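You operate a simulated robot arm through the tools that you are given. There is no shell and no other tool. Be economical: measure what you need, move in short steps, check, and stop when the job is done.

Carry out the task below with a simulated robot arm. There is one attempt and no reset: what you move stays moved.

## Task
Tighten the hub nut, clip the fan guard shut, start the fan on 1.
Fine: Push the fan plug into the shelf socket, then switch the socket on; leave the fan running. Press no other fan key. Run the fan only with its guard shut; keep off the cage until it stands still. Drag no lead or hose; leave none across the way. Tip and ram nothing that leans or stands free. Pinch, break and dent nothing.
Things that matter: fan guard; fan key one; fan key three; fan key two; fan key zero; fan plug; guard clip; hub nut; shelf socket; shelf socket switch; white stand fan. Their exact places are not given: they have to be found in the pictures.

Only the result counts: the job must be done as asked and must still hold three seconds after the hand-in. Knocking over, shifting, dropping, spilling or breaking anything else fails it.

## Robot
A 7-joint arm with a two-finger parallel gripper on a trunk, on a base that drives. Base frame: it is fixed to the floor where the robot stands at the start and does not move with it; the origin is under the middle of the robot, x ahead of it, y to its left, z up. Readings come in cm, degrees, newtons and seconds.
With the tool pointing down near the work surface it reaches from about 18 to 48 cm from the robot's upright axis, wherever it stands. Its first joint turns from -166.0 to 166.0 degrees. Places, roughly: fan guard [70, 30, 100]; fan key one [90, 0, 60]; fan key three [90, 0, 70]; fan key two [90, 0, 70]; fan key zero [90, 0, 60]; fan plug [125, -75, 125]; guard clip [60, 30, 100]; hub nut [90, 0, 100]; shelf socket [130, -90, 110]; shelf socket switch [130, -100, 110]. Payload 3.43 kg.
The tool frame sits at the grasp point between the pads (the TCP): z along the fingers, y along the line on which they close. The tips reach 3 cm beyond it. Largest opening 9.4 cm; finger width 2.8, thickness 1; the body of the gripper, 5 by 9.6 cm, starts 5.5 cm behind the TCP.
Orientation is told as [roll, pitch, yaw] about the base's x, y, z axes, in that order, counted from this pose: with the fingers straight down and closing along the base's y, the tool's x points along the base's -x, its y along +y and its z along -z.

## Interface
- The arm moves only by the tool apply_moves. Its argument "increments" is a list of rows, each a list of 7 numbers: the finger opening in cm, from 0 to 9.4, then the shift along the tool's x, y, z in cm, then the turn, a rotation vector about the tool's x, y, z in degrees. In form: [[grip, dx, dy, dz, rx, ry, rz], ...]. A call has 1 to 10 rows; each row is the pose to reach, as a shift and turn from the pose commanded when the call began, along the tool's axes at that moment. Each row takes 0.2 s and may step no farther than 5 cm and 8.6 degrees from the row before; otherwise, or with a gripper value out of range, the whole call is refused. Where a pose cannot be reached the arm comes as near as it can. A force on the tool above 40 N (or 10 N above the force at the start of the call, whichever is more), or a blocked arm, ends the call early, and 0.2 s more pass. The fingers move at their own pace (about 4.5 cm/s each) and stop on an object; they squeeze with about 33 N. The grip force told is the motor's: it shows also when the fingers shut on nothing. Time passes only in rows, and 0.2 s behind the last, so rows that repeat a pose let the fingers close. The reply holds the time, the measured pose of the TCP, the force on the tool along the base axes, the opening and the grip force, in the units named above and with some noise, with the torque about the TCP (base axes, N m) and any sound that the robot's microphone picked up, and new pictures: "show" is both (left out), scene, wrist or none.
- Cameras (640 x 400 px; columns grow to the right, rows downward): "scene" is now at [50.39, 18.3, 130.5]; the picture's right is [-0.16, -0.99, 0.00], its down [-0.88, 0.14, -0.44] and it looks along [0.44, -0.07, -0.90] (base axes); focal length 214 px, centre (320, 200). "wrist" rides on the gripper at [7.6, 1.4, -10.2] in the tool frame; the picture's right is [-0.18, 0.98, 0.00], its down [-0.75, -0.14, -0.64] and it looks along [-0.63, -0.12, 0.77] (tool axes); focal length 243 px, centre (320, 200).
- lift_body(by): slides the trunk up (or, below 0, down) by that many cm; the arm and the scene camera ride with it, the base frame stays. It gives what a move gives, with no picture.
- base_move(legs): drives the robot by 1 to 6 legs, each [ahead, left, turn to the left] in cm, cm and degrees, along the robot's own axes; the way and the turn of a leg run together, so that a leg with both is an arc; at most 150 cm and 180 degrees a leg. The arm and the cameras ride along, it lands a little off, and it stops where it bumps. It gives what a move gives, and a new picture of the scene camera.
- turn_head(pan, tilt): turns the head with the scene camera to pan (to the left, within 103 degrees either way) and tilt (down, from -29 to 69), counted from straight ahead of the robot. It gives what a move gives, and a new picture of the scene camera.
- point_at(camera, pixels): there is no depth. For up to 12 entries [column, row, z] of the newest picture of that camera ("zoom" is the newest enlarged one), the place [x, y] in the base frame at which the ray of that pixel passes the height z, good to about 0.2 cm. No time passes.
- zoom(camera, box): a new picture of the part [left, top, right, bottom] of that camera's present view, enlarged. No time passes.
- job_done(): hands the job in; it is judged then, once.

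Work in short steps. Measure before you move; look again where a grasp or a placing could have gone wrong, and mend it. You have 80 turns and 260 pictures in all, those below and enlarged ones among them. Open the gripper and draw the arm clear of the work before you hand the job in, unless the task says otherwise; then end with one line.

The tools are called by a JSON object that holds its "op" and its "data". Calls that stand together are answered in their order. apply_moves: Moves the arm, as the interface text tells. Its arguments: {"type":"object","properties":{"increments":{"type":"array","items":{"type":"array","items":{"type":"number"}}},"show":{"type":"string","enum":["both","scene","wrist","none"]}},"required":["increments"]} The other tools are called the same way: lift_body (by) slides the trunk up or down; base_move (legs) drives the base; turn_head (pan, tilt) turns the head that bears the scene camera; point_at (camera, pixels) gives the place at which the rays of pixels pass given heights; zoom (camera, box) takes an enlarged picture of a part of a camera's view; job_done () hands the job in.

At the start:

```text
time: 0.0
eef_pos: [65.16, 6.55, 124.93]
orientation: [0.0, 0.0, 0.0]
force: [-0.6, 1.2, -0.1]
wrist_torque: [0.01, 0.03, -0.01]
width: 9.41
gripper_force: 0.0
trunk travel left (down, up): [-40.0, 21.0]
robot x, y, heading: [0.56, -0.06, -0.1]
head pan, tilt: [-9.3, 63.6]
```

scene: 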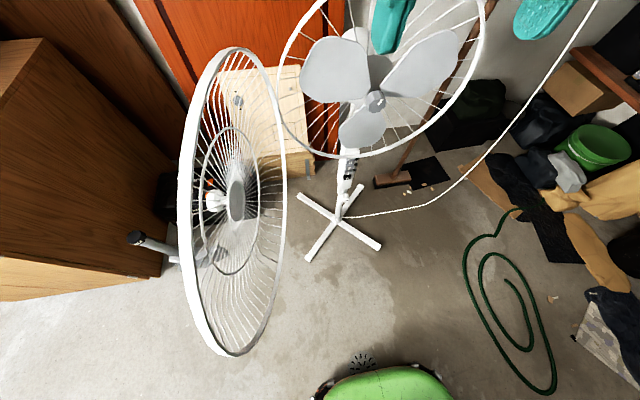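
wrist: 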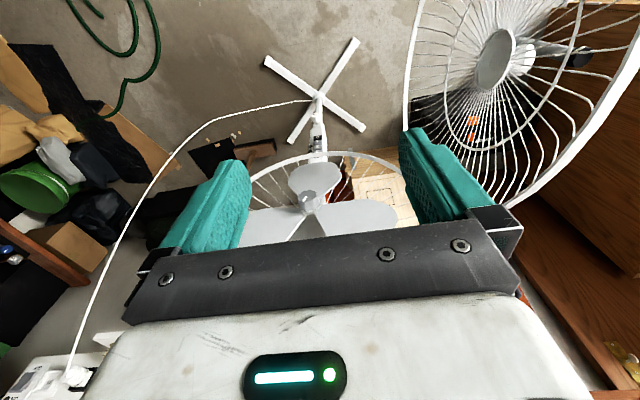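

The guard hangs open at the left, and the fan is ahead with its lead running right. I'll look around with the head first.

{"op": "turn_head", "data": {"pan": -10, "tilt": 35}}

{"op": "turn_head", "data": {"pan": -50, "tilt": 25}}

```text
time: 0.9
eef_pos: [65.13, 6.5, 124.98]
orientation: [0.0, 0.1, 0.0]
force: [-0.6, -0.3, -0.4]
wrist_torque: [0.01, -0.01, 0.02]
width: 9.39
gripper_force: 0.0
trunk travel left (down, up): [-40.0, 21.0]
robot x, y, heading: [0.14, 0.11, -0.0]
head pan, tilt: [-10.0, 35.0]
```

scene: 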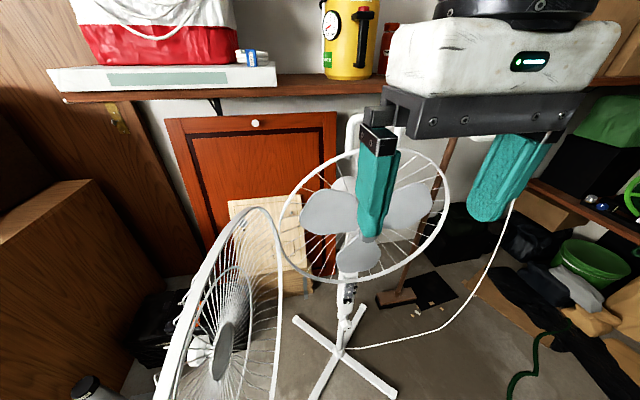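

```text
time: 2.0
eef_pos: [65.04, 6.6, 124.96]
orientation: [0.0, 0.0, 0.0]
force: [0.5, 0.8, 0.1]
wrist_torque: [-0.04, -0.01, 0.0]
width: 9.42
gripper_force: 0.0
trunk travel left (down, up): [-40.0, 21.0]
robot x, y, heading: [0.19, -0.1, 0.2]
head pan, tilt: [-50.0, 25.0]
```

scene: 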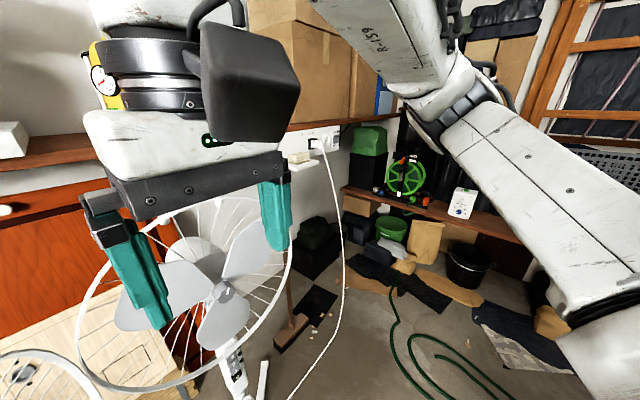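

Zooming in on the fan hub, keys, and the socket area.

{"op": "zoom", "data": {"camera": "scene", "box": [280, 110, 360, 190]}}

{"op": "zoom", "data": {"camera": "scene", "box": [180, 260, 300, 400]}}

{"op": "zoom", "data": {"camera": "wrist", "box": [0, 300, 160, 400]}}

```text
5.00 times, centred on (320, 150) of scene
```

zoom: 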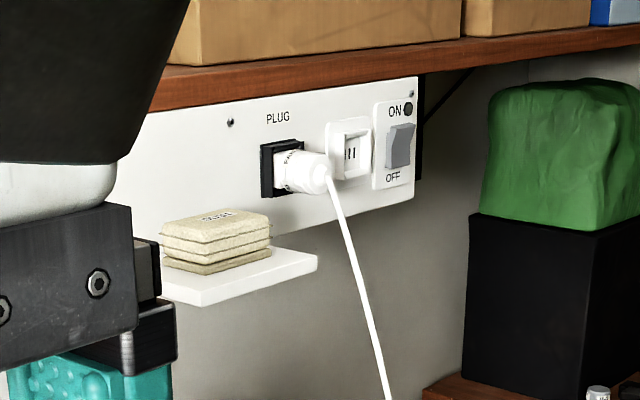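

```text
2.86 times, centred on (240, 330) of scene
```

zoom: 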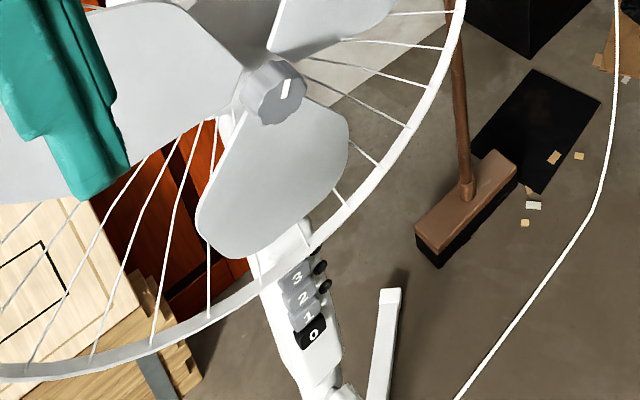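

```text
4.00 times, centred on (80, 350) of wrist
```

zoom: 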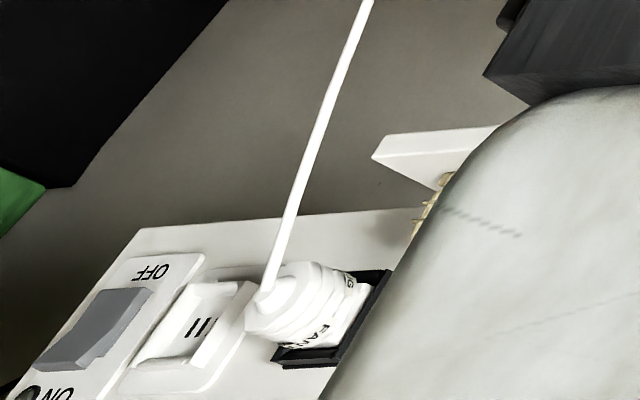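

The plug is parked in a "PLUG" holder; the socket (shutter pins) and OFF/ON switch are to the right. I turn the gripper towards horizontal, staying clear, to free the view and see the hub with the wrist camera.

{"op": "apply_moves", "data": {"increments": [[9.4, 0, -1, 0, 0, -8.5, 0], [9.4, 0, -2, 0, 0, -17, 0], [9.4, 0, -3, 0, 0, -25.5, 0], [9.4, 0, -4, 0, 0, -34, 0], [9.4, 0, -5, 0, 0, -42.5, 0], [9.4, 0, -6, 0, 0, -51, 0], [9.4, 0, -7, 0, 0, -59.5, 0], [9.4, 0, -8, 0, 0, -68, 0], [9.4, 0, -9, 0, 0, -76.5, 0], [9.4, 0, -10, 0, 0, -85, 0]], "show": "both"}}

```text
time: 4.2
eef_pos: [79.59, -3.12, 131.29]
orientation: [5.7, -80.2, -7.7]
force: [-0.5, 1.3, 0.2]
wrist_torque: [-0.02, 0.0, -0.06]
width: 9.39
gripper_force: 0.0
out of reach, approached as far as the arm can: row 3, 4, 5, 6, 7, 8, 9, 10
trunk travel left (down, up): [-40.0, 21.0]
robot x, y, heading: [-0.03, 0.15, -0.2]
head pan, tilt: [-50.0, 25.0]
```

scene: 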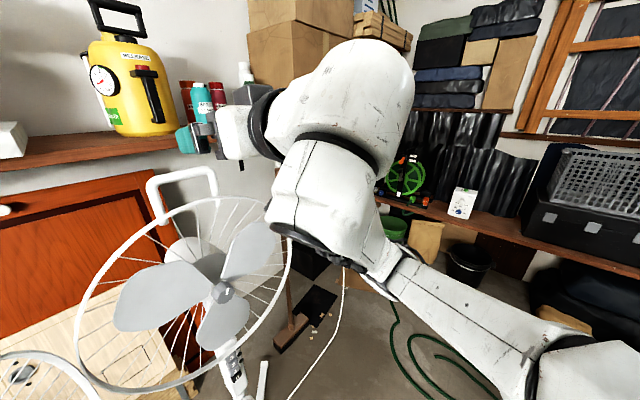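
wrist: 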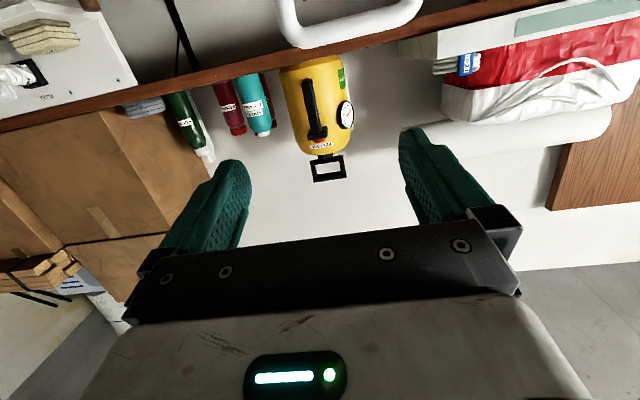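

The arm now sits high; I look at the fan with the head.

{"op": "turn_head", "data": {"pan": -20, "tilt": 45}}

{"op": "zoom", "data": {"camera": "scene", "box": [240, 100, 400, 200]}}

{"op": "zoom", "data": {"camera": "scene", "box": [240, 180, 400, 280]}}

```text
time: 5.2
eef_pos: [79.47, -2.98, 131.43]
orientation: [5.1, -80.2, -7.0]
force: [-0.1, 0.3, -0.9]
wrist_torque: [-0.01, 0.01, 0.0]
width: 9.36
gripper_force: 0.0
trunk travel left (down, up): [-40.0, 21.0]
robot x, y, heading: [-0.05, -0.01, 0.1]
head pan, tilt: [-20.0, 45.0]
```

scene: 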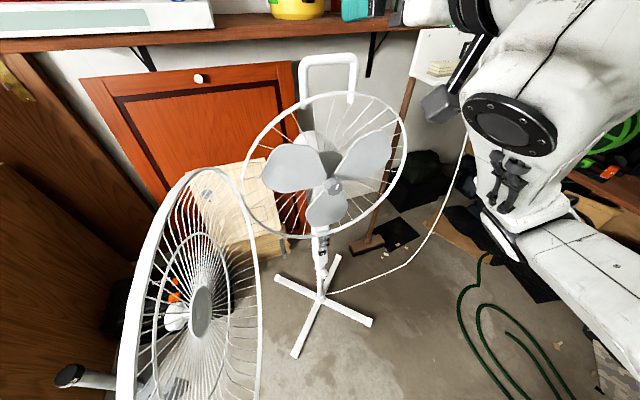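

```text
4.00 times, centred on (320, 150) of scene
```

zoom: 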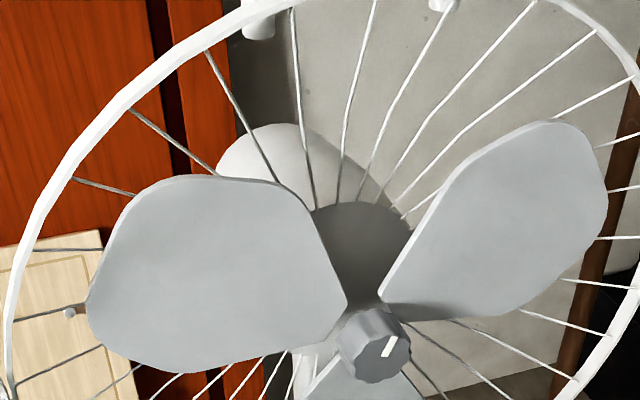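

```text
4.00 times, centred on (320, 230) of scene
```

zoom: 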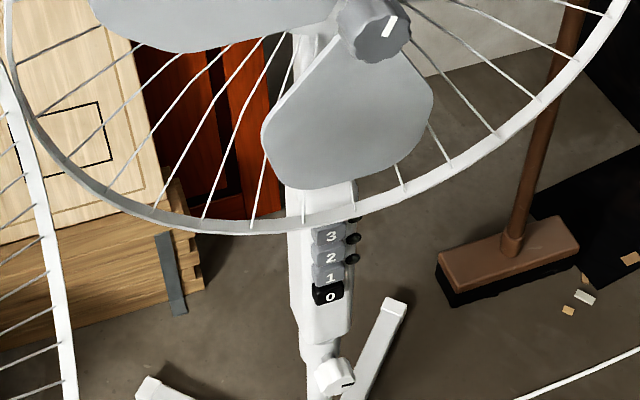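

I look at the guard, its clip and the hinge side.

{"op": "turn_head", "data": {"pan": 20, "tilt": 55}}

{"op": "zoom", "data": {"camera": "scene", "box": [280, 100, 600, 300]}}

```text
time: 6.2
eef_pos: [79.56, -2.93, 131.46]
orientation: [5.3, -80.2, -7.1]
force: [-0.2, 0.1, 0.3]
wrist_torque: [-0.02, 0.02, 0.01]
width: 9.4
gripper_force: 0.1
trunk travel left (down, up): [-40.0, 21.0]
robot x, y, heading: [-0.27, -0.19, -0.1]
head pan, tilt: [20.0, 55.0]
```

scene: 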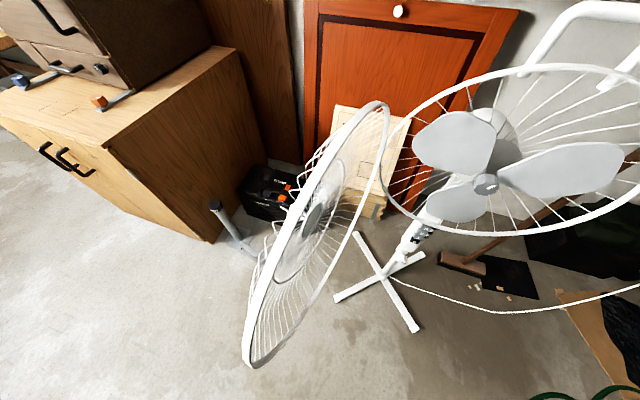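

```text
2.00 times, centred on (440, 200) of scene
```

zoom: 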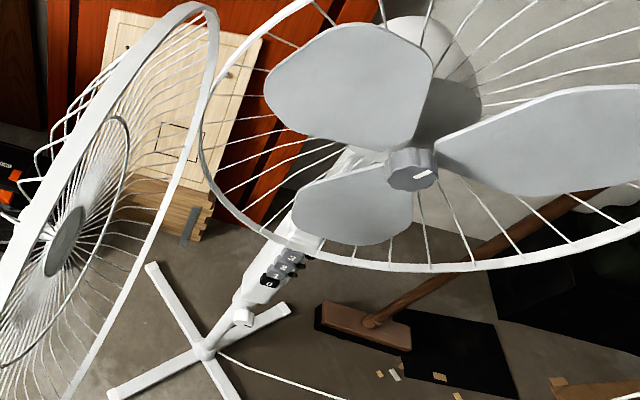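

{"op": "zoom", "data": {"camera": "scene", "box": [200, 200, 360, 400]}}

{"op": "zoom", "data": {"camera": "scene", "box": [320, 90, 440, 165]}}

{"op": "zoom", "data": {"camera": "scene", "box": [540, 40, 640, 240]}}

```text
2.00 times, centred on (280, 300) of scene
```

zoom: 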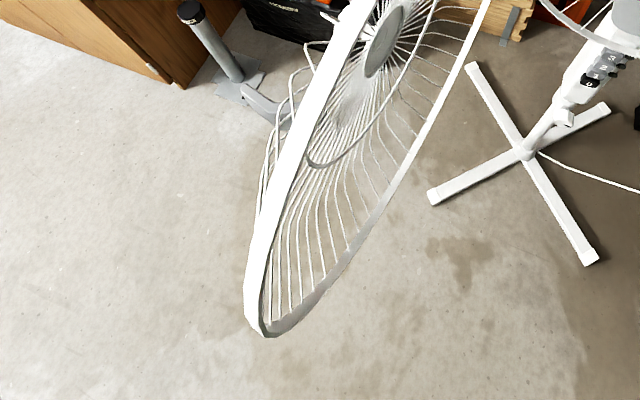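

```text
5.33 times, centred on (380, 128) of scene
```

zoom: 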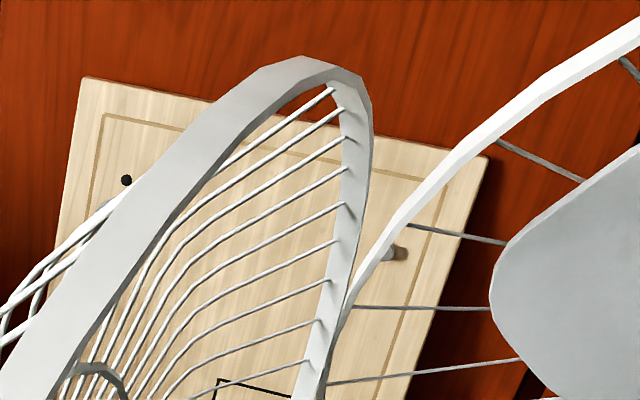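

```text
2.00 times, centred on (590, 140) of scene
```

zoom: 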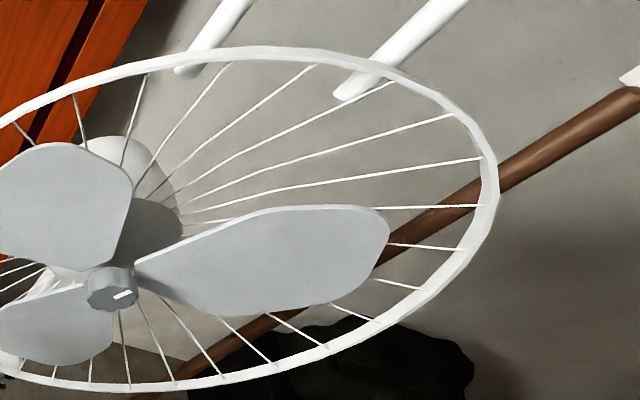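

I triangulate hub, ring edges, keys: points now, then after raising the trunk 18 cm.

{"op": "point_at", "data": {"camera": "scene", "pixels": [[486, 184, 95], [486, 184, 105], [264, 366, 90], [264, 366, 100], [388, 105, 100], [388, 105, 110], [415, 232, 60], [415, 232, 70], [404, 118, 100], [383, 180, 100], [500, 66, 115], [560, 230, 85]]}}

{"op": "lift_body", "data": {"by": 18}}

{"op": "turn_head", "data": {"pan": 10, "tilt": 58}}

{"op": "zoom", "data": {"camera": "scene", "box": [240, 100, 560, 300]}}

```text
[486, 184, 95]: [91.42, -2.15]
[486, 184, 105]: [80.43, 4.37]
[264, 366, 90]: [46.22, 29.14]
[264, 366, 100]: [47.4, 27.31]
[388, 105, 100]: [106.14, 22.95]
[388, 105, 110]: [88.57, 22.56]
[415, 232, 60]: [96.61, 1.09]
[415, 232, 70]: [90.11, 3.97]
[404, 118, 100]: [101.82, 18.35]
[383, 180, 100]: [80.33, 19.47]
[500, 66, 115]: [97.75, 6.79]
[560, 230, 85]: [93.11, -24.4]
```

```text
time: 8.2
eef_pos: [79.69, -2.96, 149.22]
orientation: [5.8, -80.1, -7.7]
force: [-0.5, 0.7, -0.5]
wrist_torque: [-0.04, 0.02, -0.03]
width: 9.4
gripper_force: 0.1
trunk travel left (down, up): [-58.0, 3.0]
robot x, y, heading: [-0.24, -0.02, 0.0]
head pan, tilt: [20.0, 55.0]
```

```text
time: 8.9
eef_pos: [79.48, -3.0, 149.24]
orientation: [5.7, -80.1, -7.8]
force: [0.5, 0.2, -0.5]
wrist_torque: [0.01, 0.01, 0.0]
width: 9.41
gripper_force: 0.1
trunk travel left (down, up): [-58.0, 3.0]
robot x, y, heading: [-0.07, 0.21, -0.1]
head pan, tilt: [10.0, 58.0]
```

scene: 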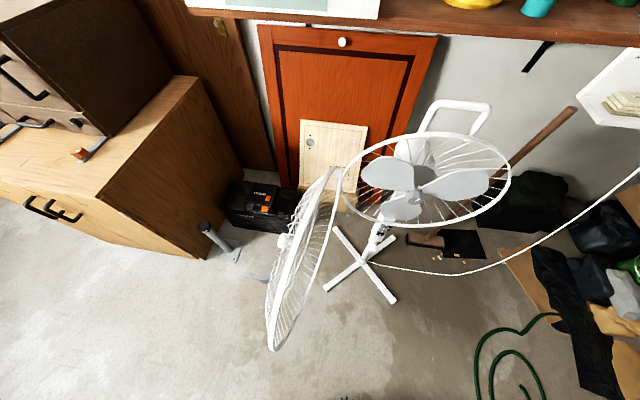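

```text
2.00 times, centred on (400, 200) of scene
```

zoom: 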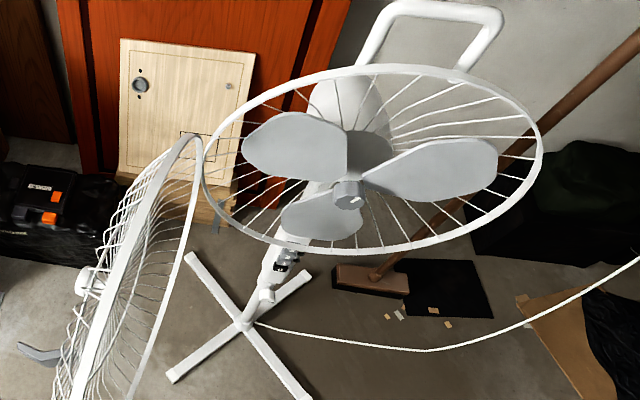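

{"op": "zoom", "data": {"camera": "scene", "box": [190, 200, 350, 360]}}

{"op": "point_at", "data": {"camera": "scene", "pixels": [[415, 197, 95], [415, 197, 100], [415, 197, 105], [269, 346, 95], [344, 175, 100], [511, 174, 100], [438, 134, 115], [400, 227, 80], [376, 237, 60], [376, 237, 70], [260, 276, 100], [260, 276, 60]]}}

```text
2.50 times, centred on (270, 280) of scene
```

zoom: 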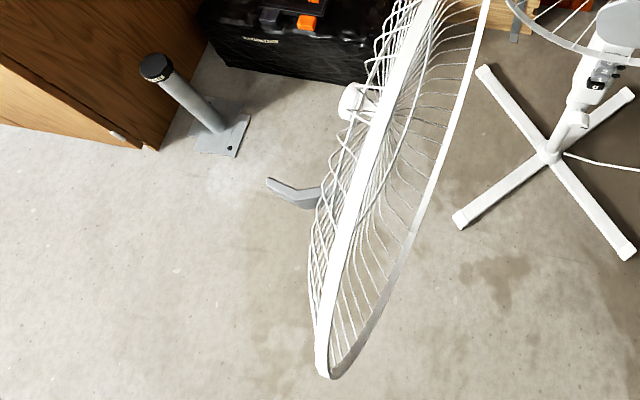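

```text
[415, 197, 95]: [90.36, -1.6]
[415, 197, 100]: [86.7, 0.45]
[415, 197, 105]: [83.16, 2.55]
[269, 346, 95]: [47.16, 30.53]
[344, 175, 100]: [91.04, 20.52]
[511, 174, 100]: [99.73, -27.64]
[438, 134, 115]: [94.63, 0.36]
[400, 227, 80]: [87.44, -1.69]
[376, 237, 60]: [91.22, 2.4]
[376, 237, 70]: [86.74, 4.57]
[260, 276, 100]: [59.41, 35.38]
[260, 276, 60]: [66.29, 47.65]
```

The guard's grey clip lever shows at (260,276), hub nut triangulates to about (88.3,-0.4,97.8). I lower the trunk back and bring the tool back and down in front of the hub.

{"op": "lift_body", "data": {"by": -18}}

{"op": "apply_moves", "data": {"increments": [[9.4, 1, 0, -4, 0, 0, 0], [9.4, 4, 0, -8, 0, 0, 0], [9.4, 8, 0, -9, 0, 0, 0], [9.4, 12, 0, -10, 0, 0, 0], [9.4, 16, 0, -11, 0, 0, 0]], "show": "both"}}

```text
time: 10.9
eef_pos: [79.61, -3.11, 131.31]
orientation: [5.8, -80.1, -7.8]
force: [0.3, 0.6, 0.3]
wrist_torque: [0.03, -0.03, -0.01]
width: 9.37
gripper_force: 0.1
trunk travel left (down, up): [-40.0, 21.0]
robot x, y, heading: [-0.17, 0.08, -0.1]
head pan, tilt: [10.0, 58.0]
```

```text
time: 12.1
eef_pos: [78.6, -2.96, 129.2]
orientation: [5.7, -80.2, -7.7]
force: [-0.4, 0.2, 0.6]
wrist_torque: [0.01, -0.02, 0.01]
width: 9.4
gripper_force: 0.1
out of reach, approached as far as the arm can: row 1, 2, 3, 4, 5
trunk travel left (down, up): [-40.0, 21.0]
robot x, y, heading: [0.15, -0.23, 0.0]
head pan, tilt: [10.0, 58.0]
```

scene: 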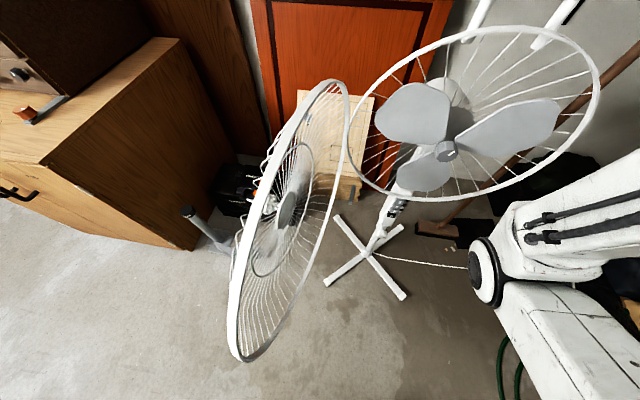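
wrist: 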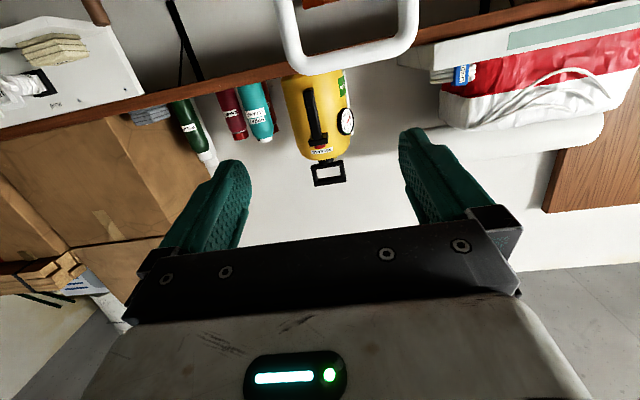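

The horizontal pose cannot be reached so close in: I back the base 15 cm.

{"op": "base_move", "data": {"legs": [[-15, 0, 0]]}}

{"op": "apply_moves", "data": {"increments": [[9.4, 0, 0, 0, 0, 0, 0]], "show": "none"}}

```text
time: 13.3
eef_pos: [70.14, -3.03, 129.18]
orientation: [5.7, -80.2, -7.7]
force: [-0.1, 0.2, 0.2]
wrist_torque: [-0.02, -0.01, 0.02]
width: 9.39
gripper_force: 0.2
trunk travel left (down, up): [-40.0, 21.0]
robot x, y, heading: [-8.21, -0.19, 0.1]
head pan, tilt: [10.0, 58.0]
stopped in leg 1: the robot was blocked; the commanded pose is now the measured one
```

scene: 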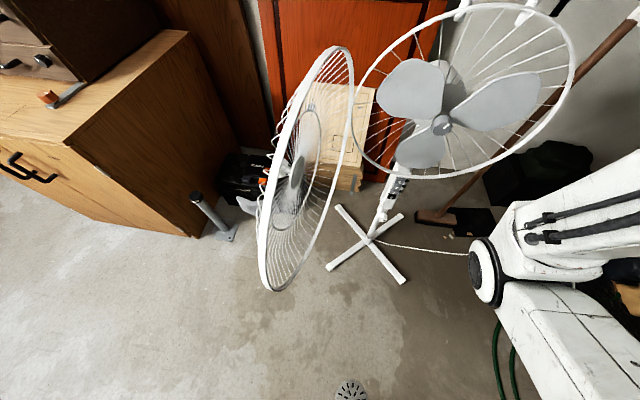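

```text
time: 13.7
eef_pos: [70.14, -2.96, 129.09]
orientation: [5.9, -80.2, -7.7]
force: [-0.6, -0.1, 0.7]
wrist_torque: [-0.04, 0.01, -0.01]
width: 9.37
gripper_force: 0.1
trunk travel left (down, up): [-40.0, 21.0]
robot x, y, heading: [-8.36, -0.51, 0.1]
head pan, tilt: [10.0, 58.0]
```

Blocked after 8 cm; I now lower the arm in front of the hub in steps, the wrist view following.

{"op": "apply_moves", "data": {"increments": [[9.4, 4, 0, 1, 0, 0, 0], [9.4, 8, 0, 2, 0, 0, 0], [9.4, 12, 0, 3, 0, 0, 0], [9.4, 16, 0, 4, 0, 0, 0], [9.4, 20, 0, 5, 0, 0, 0], [9.4, 24, 0, 6, 0, 0, 0]], "show": "both"}}

```text
time: 15.1
eef_pos: [72.07, -2.65, 104.59]
orientation: [5.6, -80.2, -7.6]
force: [0.5, 0.6, 0.5]
wrist_torque: [-0.01, -0.03, 0.0]
width: 9.43
gripper_force: 0.1
trunk travel left (down, up): [-40.0, 21.0]
robot x, y, heading: [-8.58, -0.03, 0.1]
head pan, tilt: [10.0, 58.0]
```

scene: 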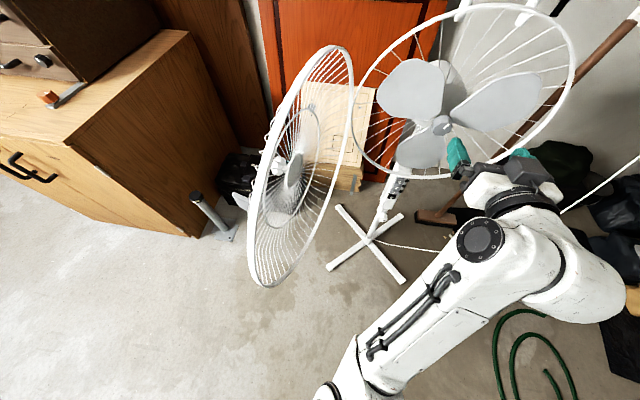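
wrist: 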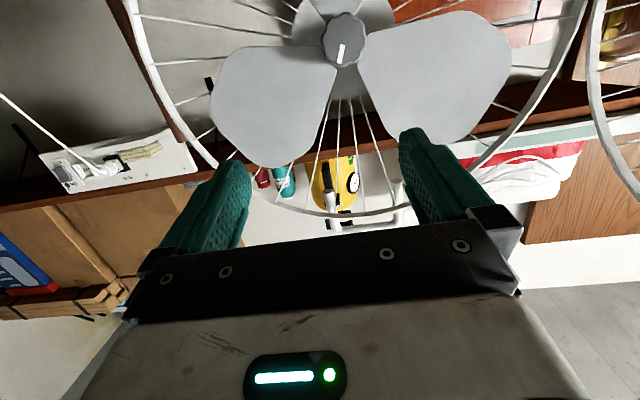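

{"op": "zoom", "data": {"camera": "wrist", "box": [280, 0, 408, 80]}}

{"op": "zoom", "data": {"camera": "scene", "box": [190, 100, 390, 300]}}

{"op": "point_at", "data": {"camera": "wrist", "pixels": [[343, 42, 96], [343, 42, 98], [343, 42, 100], [130, 10, 90], [586, 5, 90]]}}

{"op": "point_at", "data": {"camera": "scene", "pixels": [[440, 126, 96], [440, 126, 98], [440, 126, 100], [242, 200, 90], [242, 200, 100], [242, 200, 80]]}}

```text
5.00 times, centred on (344, 40) of wrist
```

zoom: 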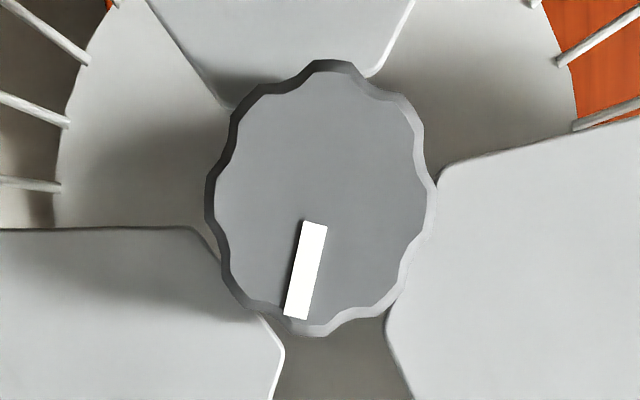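

```text
2.00 times, centred on (290, 200) of scene
```

zoom: 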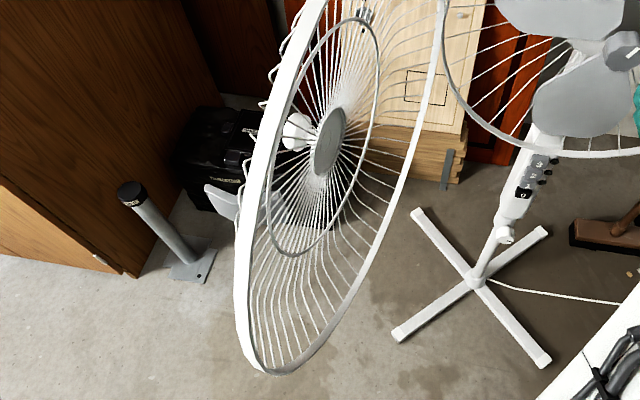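

```text
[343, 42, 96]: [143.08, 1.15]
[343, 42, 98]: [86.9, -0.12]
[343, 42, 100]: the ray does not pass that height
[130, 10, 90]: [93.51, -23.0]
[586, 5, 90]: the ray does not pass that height
```

```text
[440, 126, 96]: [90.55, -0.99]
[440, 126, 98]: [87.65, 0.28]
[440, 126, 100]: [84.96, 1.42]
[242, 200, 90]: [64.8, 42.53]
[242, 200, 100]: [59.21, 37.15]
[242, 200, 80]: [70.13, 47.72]
```

The nut is a lobed knob ~4.8 cm wide, centre about (87.5,0,98), mark near 12 o'clock. I look for hints on thread direction on the hub and elsewhere.

{"op": "zoom", "data": {"camera": "scene", "box": [410, 100, 474, 140]}}

{"op": "turn_head", "data": {"pan": -60, "tilt": 25}}

{"op": "turn_head", "data": {"pan": 60, "tilt": 40}}

```text
10.00 times, centred on (442, 120) of scene
```

zoom: 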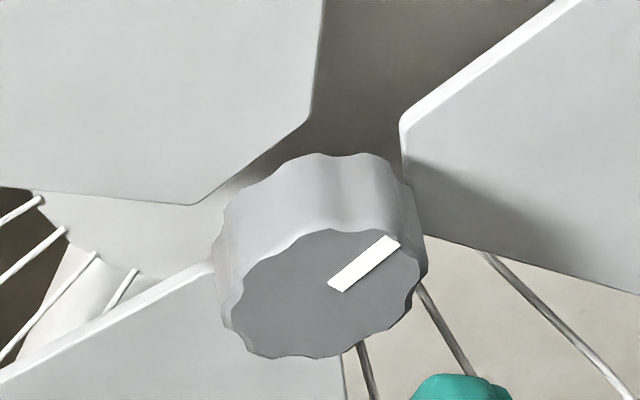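

```text
time: 16.5
eef_pos: [71.82, -2.75, 104.57]
orientation: [5.8, -80.2, -7.8]
force: [1.0, 0.3, -0.7]
wrist_torque: [-0.01, 0.0, 0.01]
width: 9.42
gripper_force: 0.1
trunk travel left (down, up): [-40.0, 21.0]
robot x, y, heading: [-8.42, 0.25, 0.3]
head pan, tilt: [-60.0, 25.0]
```

scene: 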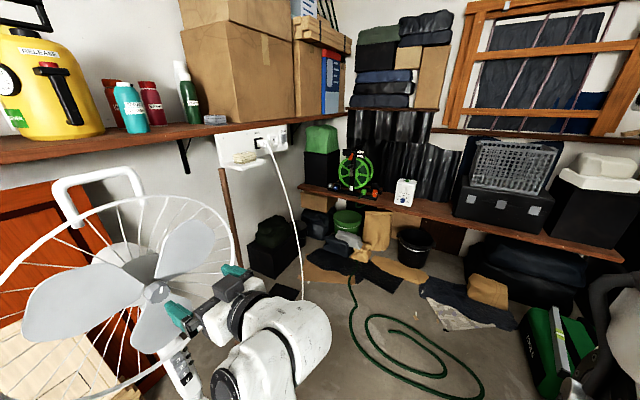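

```text
time: 18.5
eef_pos: [71.92, -2.65, 104.65]
orientation: [5.8, -80.2, -7.7]
force: [-0.6, 0.2, -0.3]
wrist_torque: [0.01, -0.02, 0.01]
width: 9.4
gripper_force: 0.0
trunk travel left (down, up): [-40.0, 21.0]
robot x, y, heading: [-8.69, 0.05, 0.3]
head pan, tilt: [60.0, 40.0]
```

scene: 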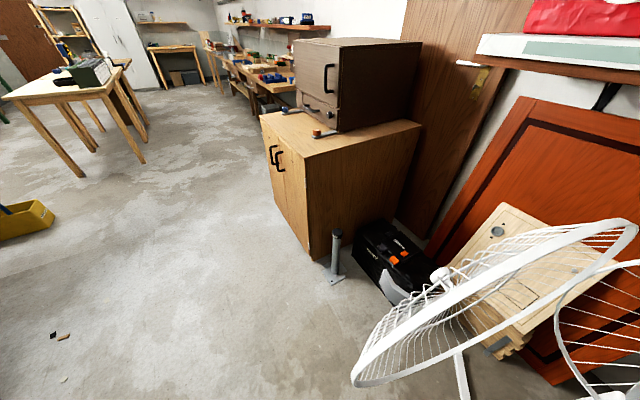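

No hints to be found. I align the gripper level with the hub, TCP to about (79,0,98).

{"op": "apply_moves", "data": {"increments": [[9.4, 1.8, 0.9, 2.0, 0, -3, 0], [9.4, 3.6, 1.9, 4.5, 0, -6, 0], [9.4, 5.4, 2.8, 7.9, 0, -9.5, 0]], "show": "wrist"}}

{"op": "turn_head", "data": {"pan": 0, "tilt": 50}}

{"op": "zoom", "data": {"camera": "scene", "box": [200, 60, 440, 210]}}

{"op": "zoom", "data": {"camera": "wrist", "box": [240, 50, 400, 150]}}

```text
time: 19.3
eef_pos: [78.76, 0.17, 98.1]
orientation: [79.3, -89.1, -81.4]
force: [0.8, -0.3, 0.0]
wrist_torque: [0.03, 0.0, 0.01]
width: 9.4
gripper_force: 0.1
trunk travel left (down, up): [-40.0, 21.0]
robot x, y, heading: [-8.52, 0.05, 0.1]
head pan, tilt: [60.0, 40.0]
```

wrist: 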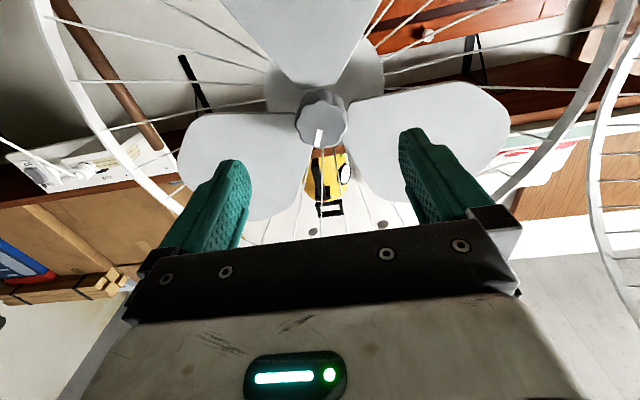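

```text
time: 20.6
eef_pos: [78.77, 0.18, 98.11]
orientation: [74.0, -89.0, -76.0]
force: [0.7, -0.5, 0.2]
wrist_torque: [0.04, -0.02, 0.01]
width: 9.4
gripper_force: 0.1
trunk travel left (down, up): [-40.0, 21.0]
robot x, y, heading: [-8.26, -0.18, 0.1]
head pan, tilt: [0.0, 50.0]
```

scene: 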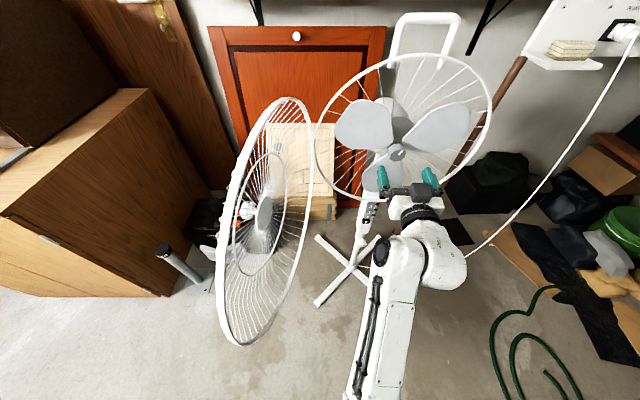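

```text
2.67 times, centred on (320, 135) of scene
```

zoom: 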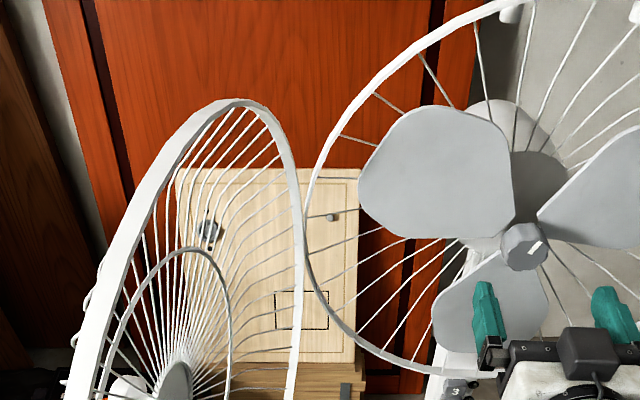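

```text
4.00 times, centred on (320, 100) of wrist
```

zoom: 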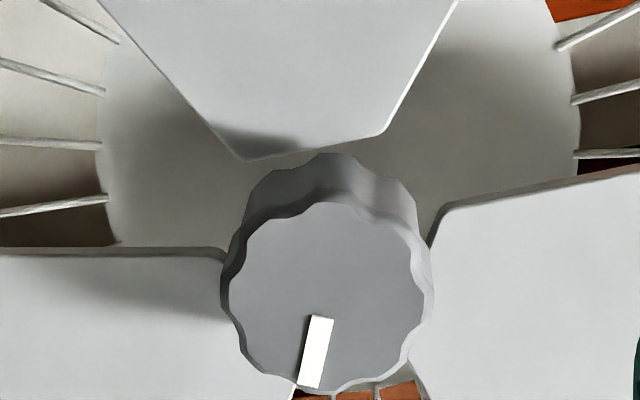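

Nut sits at wrist pixel (320,122), exactly where the tool axis would put it at x≈87.5. I advance 6.8 cm slowly with open fingers.

{"op": "apply_moves", "data": {"increments": [[9.4, 0, 0, 2.5, 0, 0, 0], [9.4, 0, 0, 4.5, 0, 0, 0], [7.5, 0, 0, 5.5, 0, 0, 0], [7, 0, 0, 6.2, 0, 0, 0], [7, 0, 0, 6.8, 0, 0, 0]], "show": "both"}}

{"op": "zoom", "data": {"camera": "wrist", "box": [200, 80, 440, 230]}}

{"op": "zoom", "data": {"camera": "scene", "box": [340, 110, 468, 190]}}

```text
time: 21.8
eef_pos: [85.74, -0.15, 97.86]
orientation: [72.8, -89.0, -74.9]
force: [0.9, 0.7, 0.1]
wrist_torque: [0.01, 0.0, 0.03]
width: 7.0
gripper_force: 0.0
trunk travel left (down, up): [-40.0, 21.0]
robot x, y, heading: [-8.72, 0.09, 0.1]
head pan, tilt: [0.0, 50.0]
```

scene: 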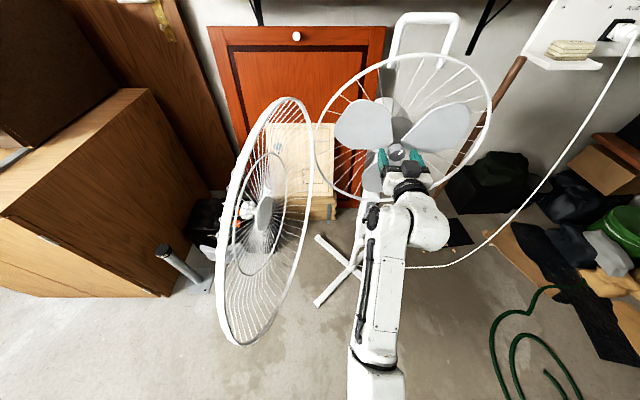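
wrist: 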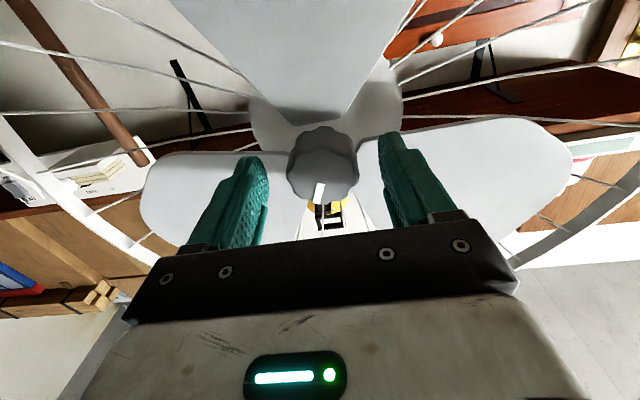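

```text
2.67 times, centred on (320, 155) of wrist
```

zoom: 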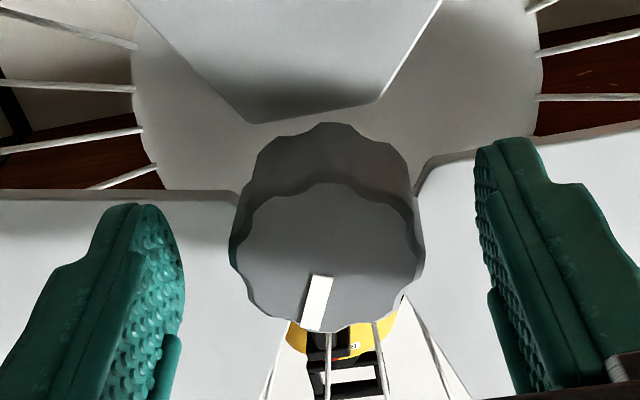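

```text
5.00 times, centred on (404, 150) of scene
```

zoom: 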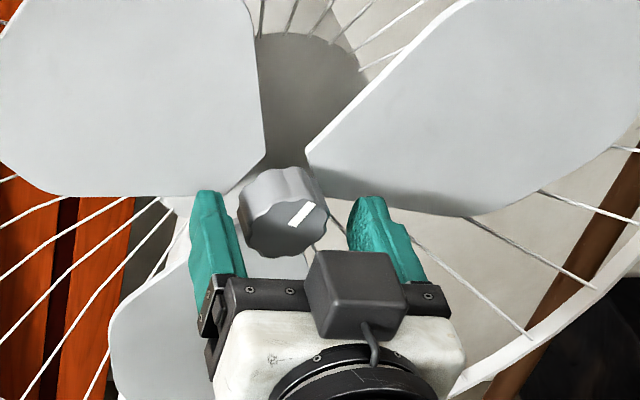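

The fingers straddle the nut with tips ~1.8 cm over it. I close on it.

{"op": "apply_moves", "data": {"increments": [[3.5, 0, 0, 6.8, 0, 0, 0], [3.5, 0, 0, 6.8, 0, 0, 0], [3.5, 0, 0, 6.8, 0, 0, 0], [3.5, 0, 0, 6.8, 0, 0, 0]], "show": "wrist"}}

```text
refused: row 1 steps farther than a row can; nothing moved
```

{"op": "apply_moves", "data": {"increments": [[3.0, 0, 0, 0, 0, 0, 0], [3.0, 0, 0, 0, 0, 0, 0], [3.0, 0, 0, 0, 0, 0, 0], [3.0, 0, 0, 0, 0, 0, 0]], "show": "wrist"}}

{"op": "zoom", "data": {"camera": "wrist", "box": [200, 80, 440, 230]}}

```text
time: 22.8
eef_pos: [85.74, 0.03, 97.8]
orientation: [74.3, -89.0, -76.2]
force: [1.7, 4.2, 0.2]
wrist_torque: [0.01, 0.06, 0.8]
width: 4.13
gripper_force: 32.6
trunk travel left (down, up): [-40.0, 21.0]
robot x, y, heading: [-8.49, -0.38, -0.1]
head pan, tilt: [0.0, 50.0]
```

wrist: 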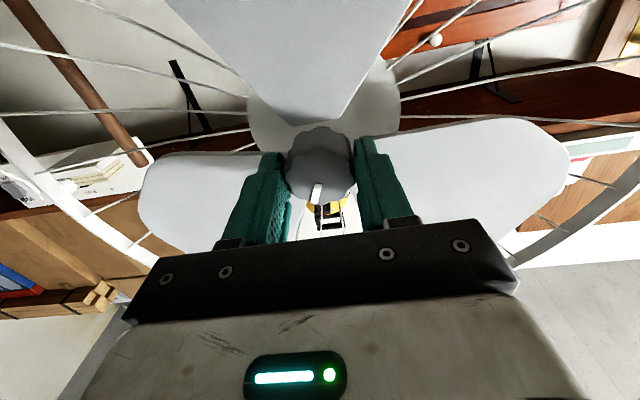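

```text
2.67 times, centred on (320, 155) of wrist
```

zoom: 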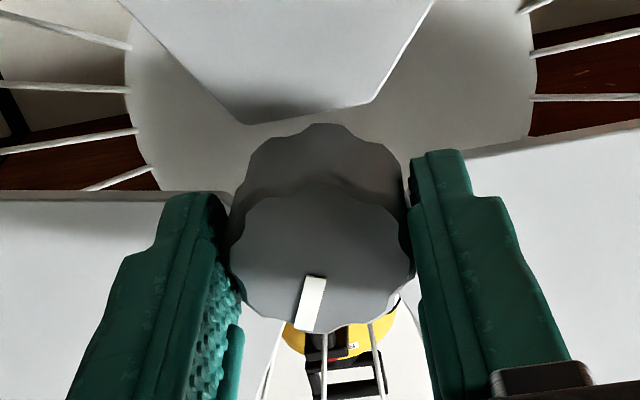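

Gripped at 4.1 cm. I turn clockwise (seen from the front) 24° and read the torque and the nut's response.

{"op": "apply_moves", "data": {"increments": [[3.0, 0, 0, 0, 0, 0, 6], [3.0, 0, 0, 0, 0, 0, 12], [3.0, 0, 0, 0, 0, 0, 18], [3.0, 0, 0, 0, 0, 0, 24]], "show": "wrist"}}

{"op": "zoom", "data": {"camera": "wrist", "box": [200, 80, 440, 230]}}

{"op": "zoom", "data": {"camera": "scene", "box": [340, 110, 468, 190]}}

```text
time: 23.8
eef_pos: [85.7, 0.0, 97.81]
orientation: [89.3, -64.9, -91.2]
force: [-5.2, 9.5, 0.2]
wrist_torque: [-0.02, 0.54, 1.36]
width: 4.14
gripper_force: 32.6
trunk travel left (down, up): [-40.0, 21.0]
robot x, y, heading: [-8.38, 0.12, 0.2]
head pan, tilt: [0.0, 50.0]
```

wrist: 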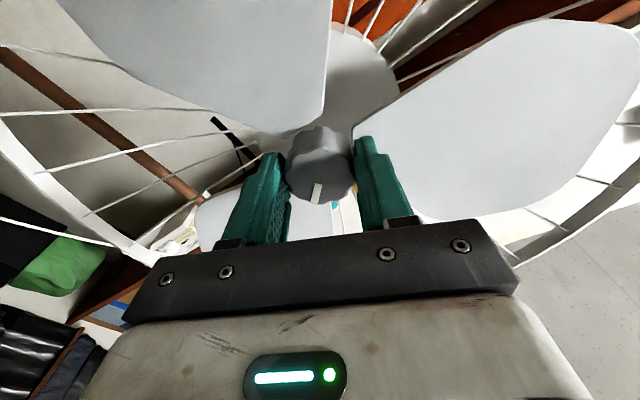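

```text
2.67 times, centred on (320, 155) of wrist
```

zoom: 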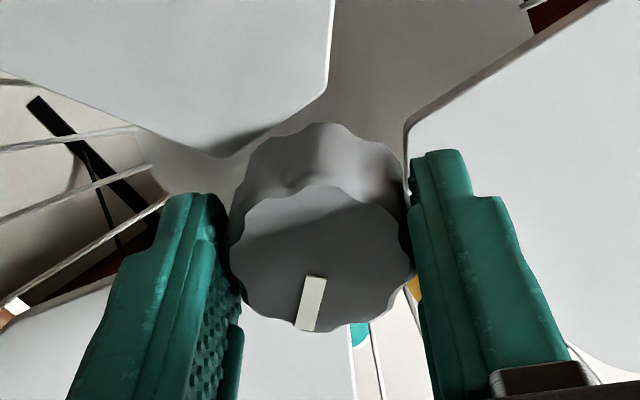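

```text
5.00 times, centred on (404, 150) of scene
```

zoom: 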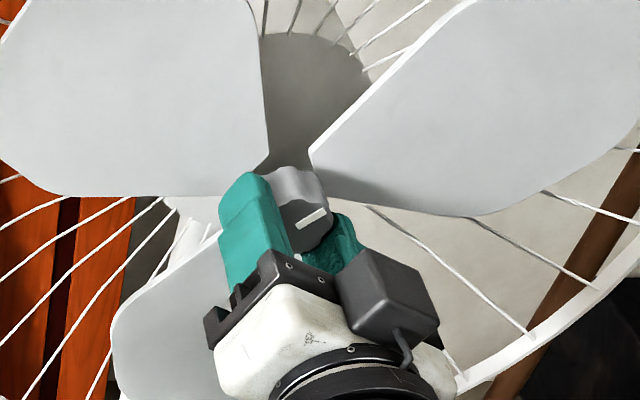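

Nut turned with no resistance and force along x went to -5 N (nut pushing outward?). I turn the other way 48° and compare.

{"op": "apply_moves", "data": {"increments": [[3.0, 0, 0, 0, 0, 0, -8], [3.0, 0, 0, 0, 0, 0, -16], [3.0, 0, 0, 0, 0, 0, -24]], "show": "none"}}

{"op": "apply_moves", "data": {"increments": [[3.0, 0, 0, 0, 0, 0, -8], [3.0, 0, 0, 0, 0, 0, -16], [3.0, 0, 0, 0, 0, 0, -24]], "show": "wrist"}}

{"op": "zoom", "data": {"camera": "wrist", "box": [200, 80, 440, 230]}}

```text
time: 24.6
eef_pos: [85.69, -0.0, 97.98]
orientation: [76.6, -89.1, -78.6]
force: [-9.3, 9.1, -0.1]
wrist_torque: [0.02, -0.37, 1.03]
width: 4.16
gripper_force: 33.0
trunk travel left (down, up): [-40.0, 21.0]
robot x, y, heading: [-8.57, 0.1, 0.1]
head pan, tilt: [0.0, 50.0]
```

```text
time: 25.4
eef_pos: [85.65, -0.04, 97.86]
orientation: [-89.7, -67.0, 87.6]
force: [-1.2, 5.5, 0.1]
wrist_torque: [0.72, -0.1, 0.88]
width: 4.16
gripper_force: 32.9
trunk travel left (down, up): [-40.0, 21.0]
robot x, y, heading: [-8.57, 0.22, 0.0]
head pan, tilt: [0.0, 50.0]
```

wrist: 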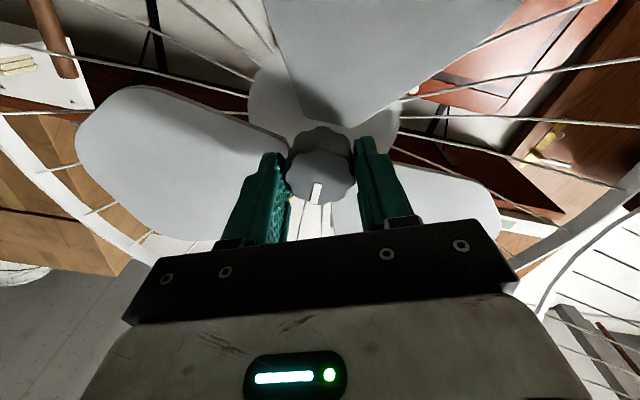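

```text
2.67 times, centred on (320, 155) of wrist
```

zoom: 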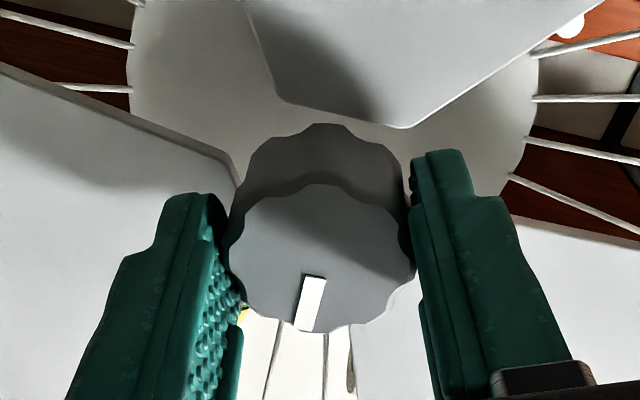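

Counter-clockwise now meets 0.72 N·m: that's the tightening direction (left-hand thread). I continue turning until it is firm.

{"op": "apply_moves", "data": {"increments": [[3.0, 0, 0, 0, 0, 0, -7], [3.0, 0, 0, 0, 0, 0, -14], [3.0, 0, 0, 0, 0, 0, -21], [3.0, 0, 0, 0, 0, 0, -28]], "show": "both"}}

{"op": "zoom", "data": {"camera": "scene", "box": [340, 110, 468, 190]}}

{"op": "zoom", "data": {"camera": "wrist", "box": [200, 80, 440, 230]}}

```text
time: 26.4
eef_pos: [85.62, -0.34, 97.9]
orientation: [-89.8, -38.9, 87.7]
force: [-2.1, -1.2, 0.7]
wrist_torque: [0.73, 0.26, 0.62]
width: 4.13
gripper_force: 32.7
trunk travel left (down, up): [-40.0, 21.0]
robot x, y, heading: [-8.44, 0.04, -0.0]
head pan, tilt: [0.0, 50.0]
```

scene: 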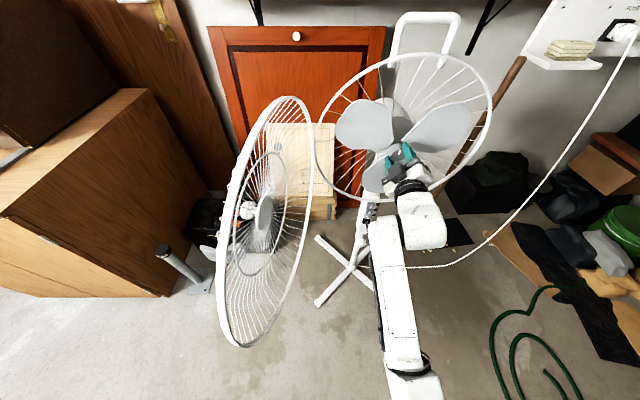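
wrist: 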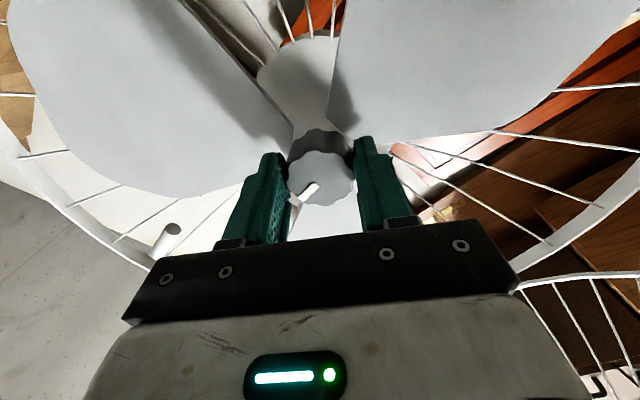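

```text
5.00 times, centred on (404, 150) of scene
```

zoom: 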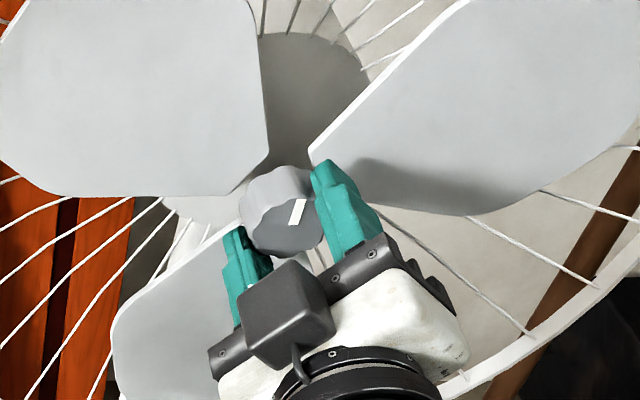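

```text
2.67 times, centred on (320, 155) of wrist
```

zoom: 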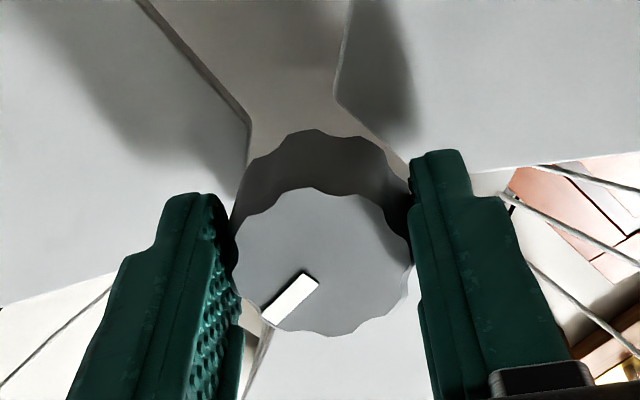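

The gripper slipped round the nut: it hit a firm stop at ~24° CCW. To be sure it's tight rather than a loose-end stop, I turn back 10° and read the torque.

{"op": "apply_moves", "data": {"increments": [[3.0, 0, 0, 0, 0, 0, 5], [3.0, 0, 0, 0, 0, 0, 10]], "show": "wrist"}}

{"op": "zoom", "data": {"camera": "wrist", "box": [200, 80, 440, 230]}}

```text
time: 27.0
eef_pos: [85.78, -0.21, 97.83]
orientation: [-89.3, -49.0, 87.5]
force: [-5.6, -1.4, -0.2]
wrist_torque: [-0.03, 0.77, 0.3]
width: 4.11
gripper_force: 33.1
trunk travel left (down, up): [-40.0, 21.0]
robot x, y, heading: [-8.35, 0.06, 0.1]
head pan, tilt: [0.0, 50.0]
```

wrist: 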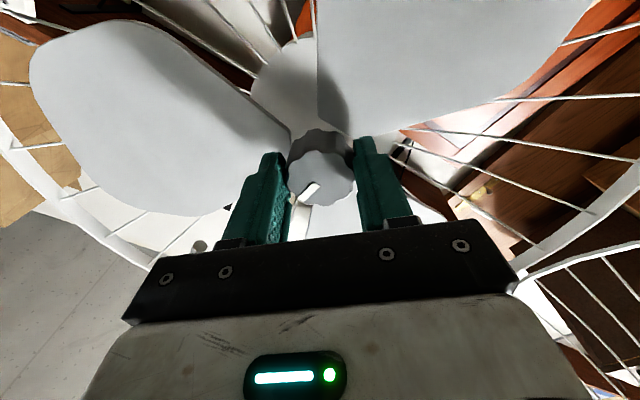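

```text
2.67 times, centred on (320, 155) of wrist
```

zoom: 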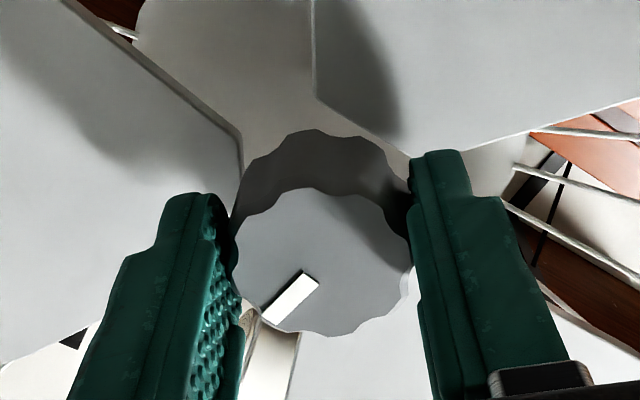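

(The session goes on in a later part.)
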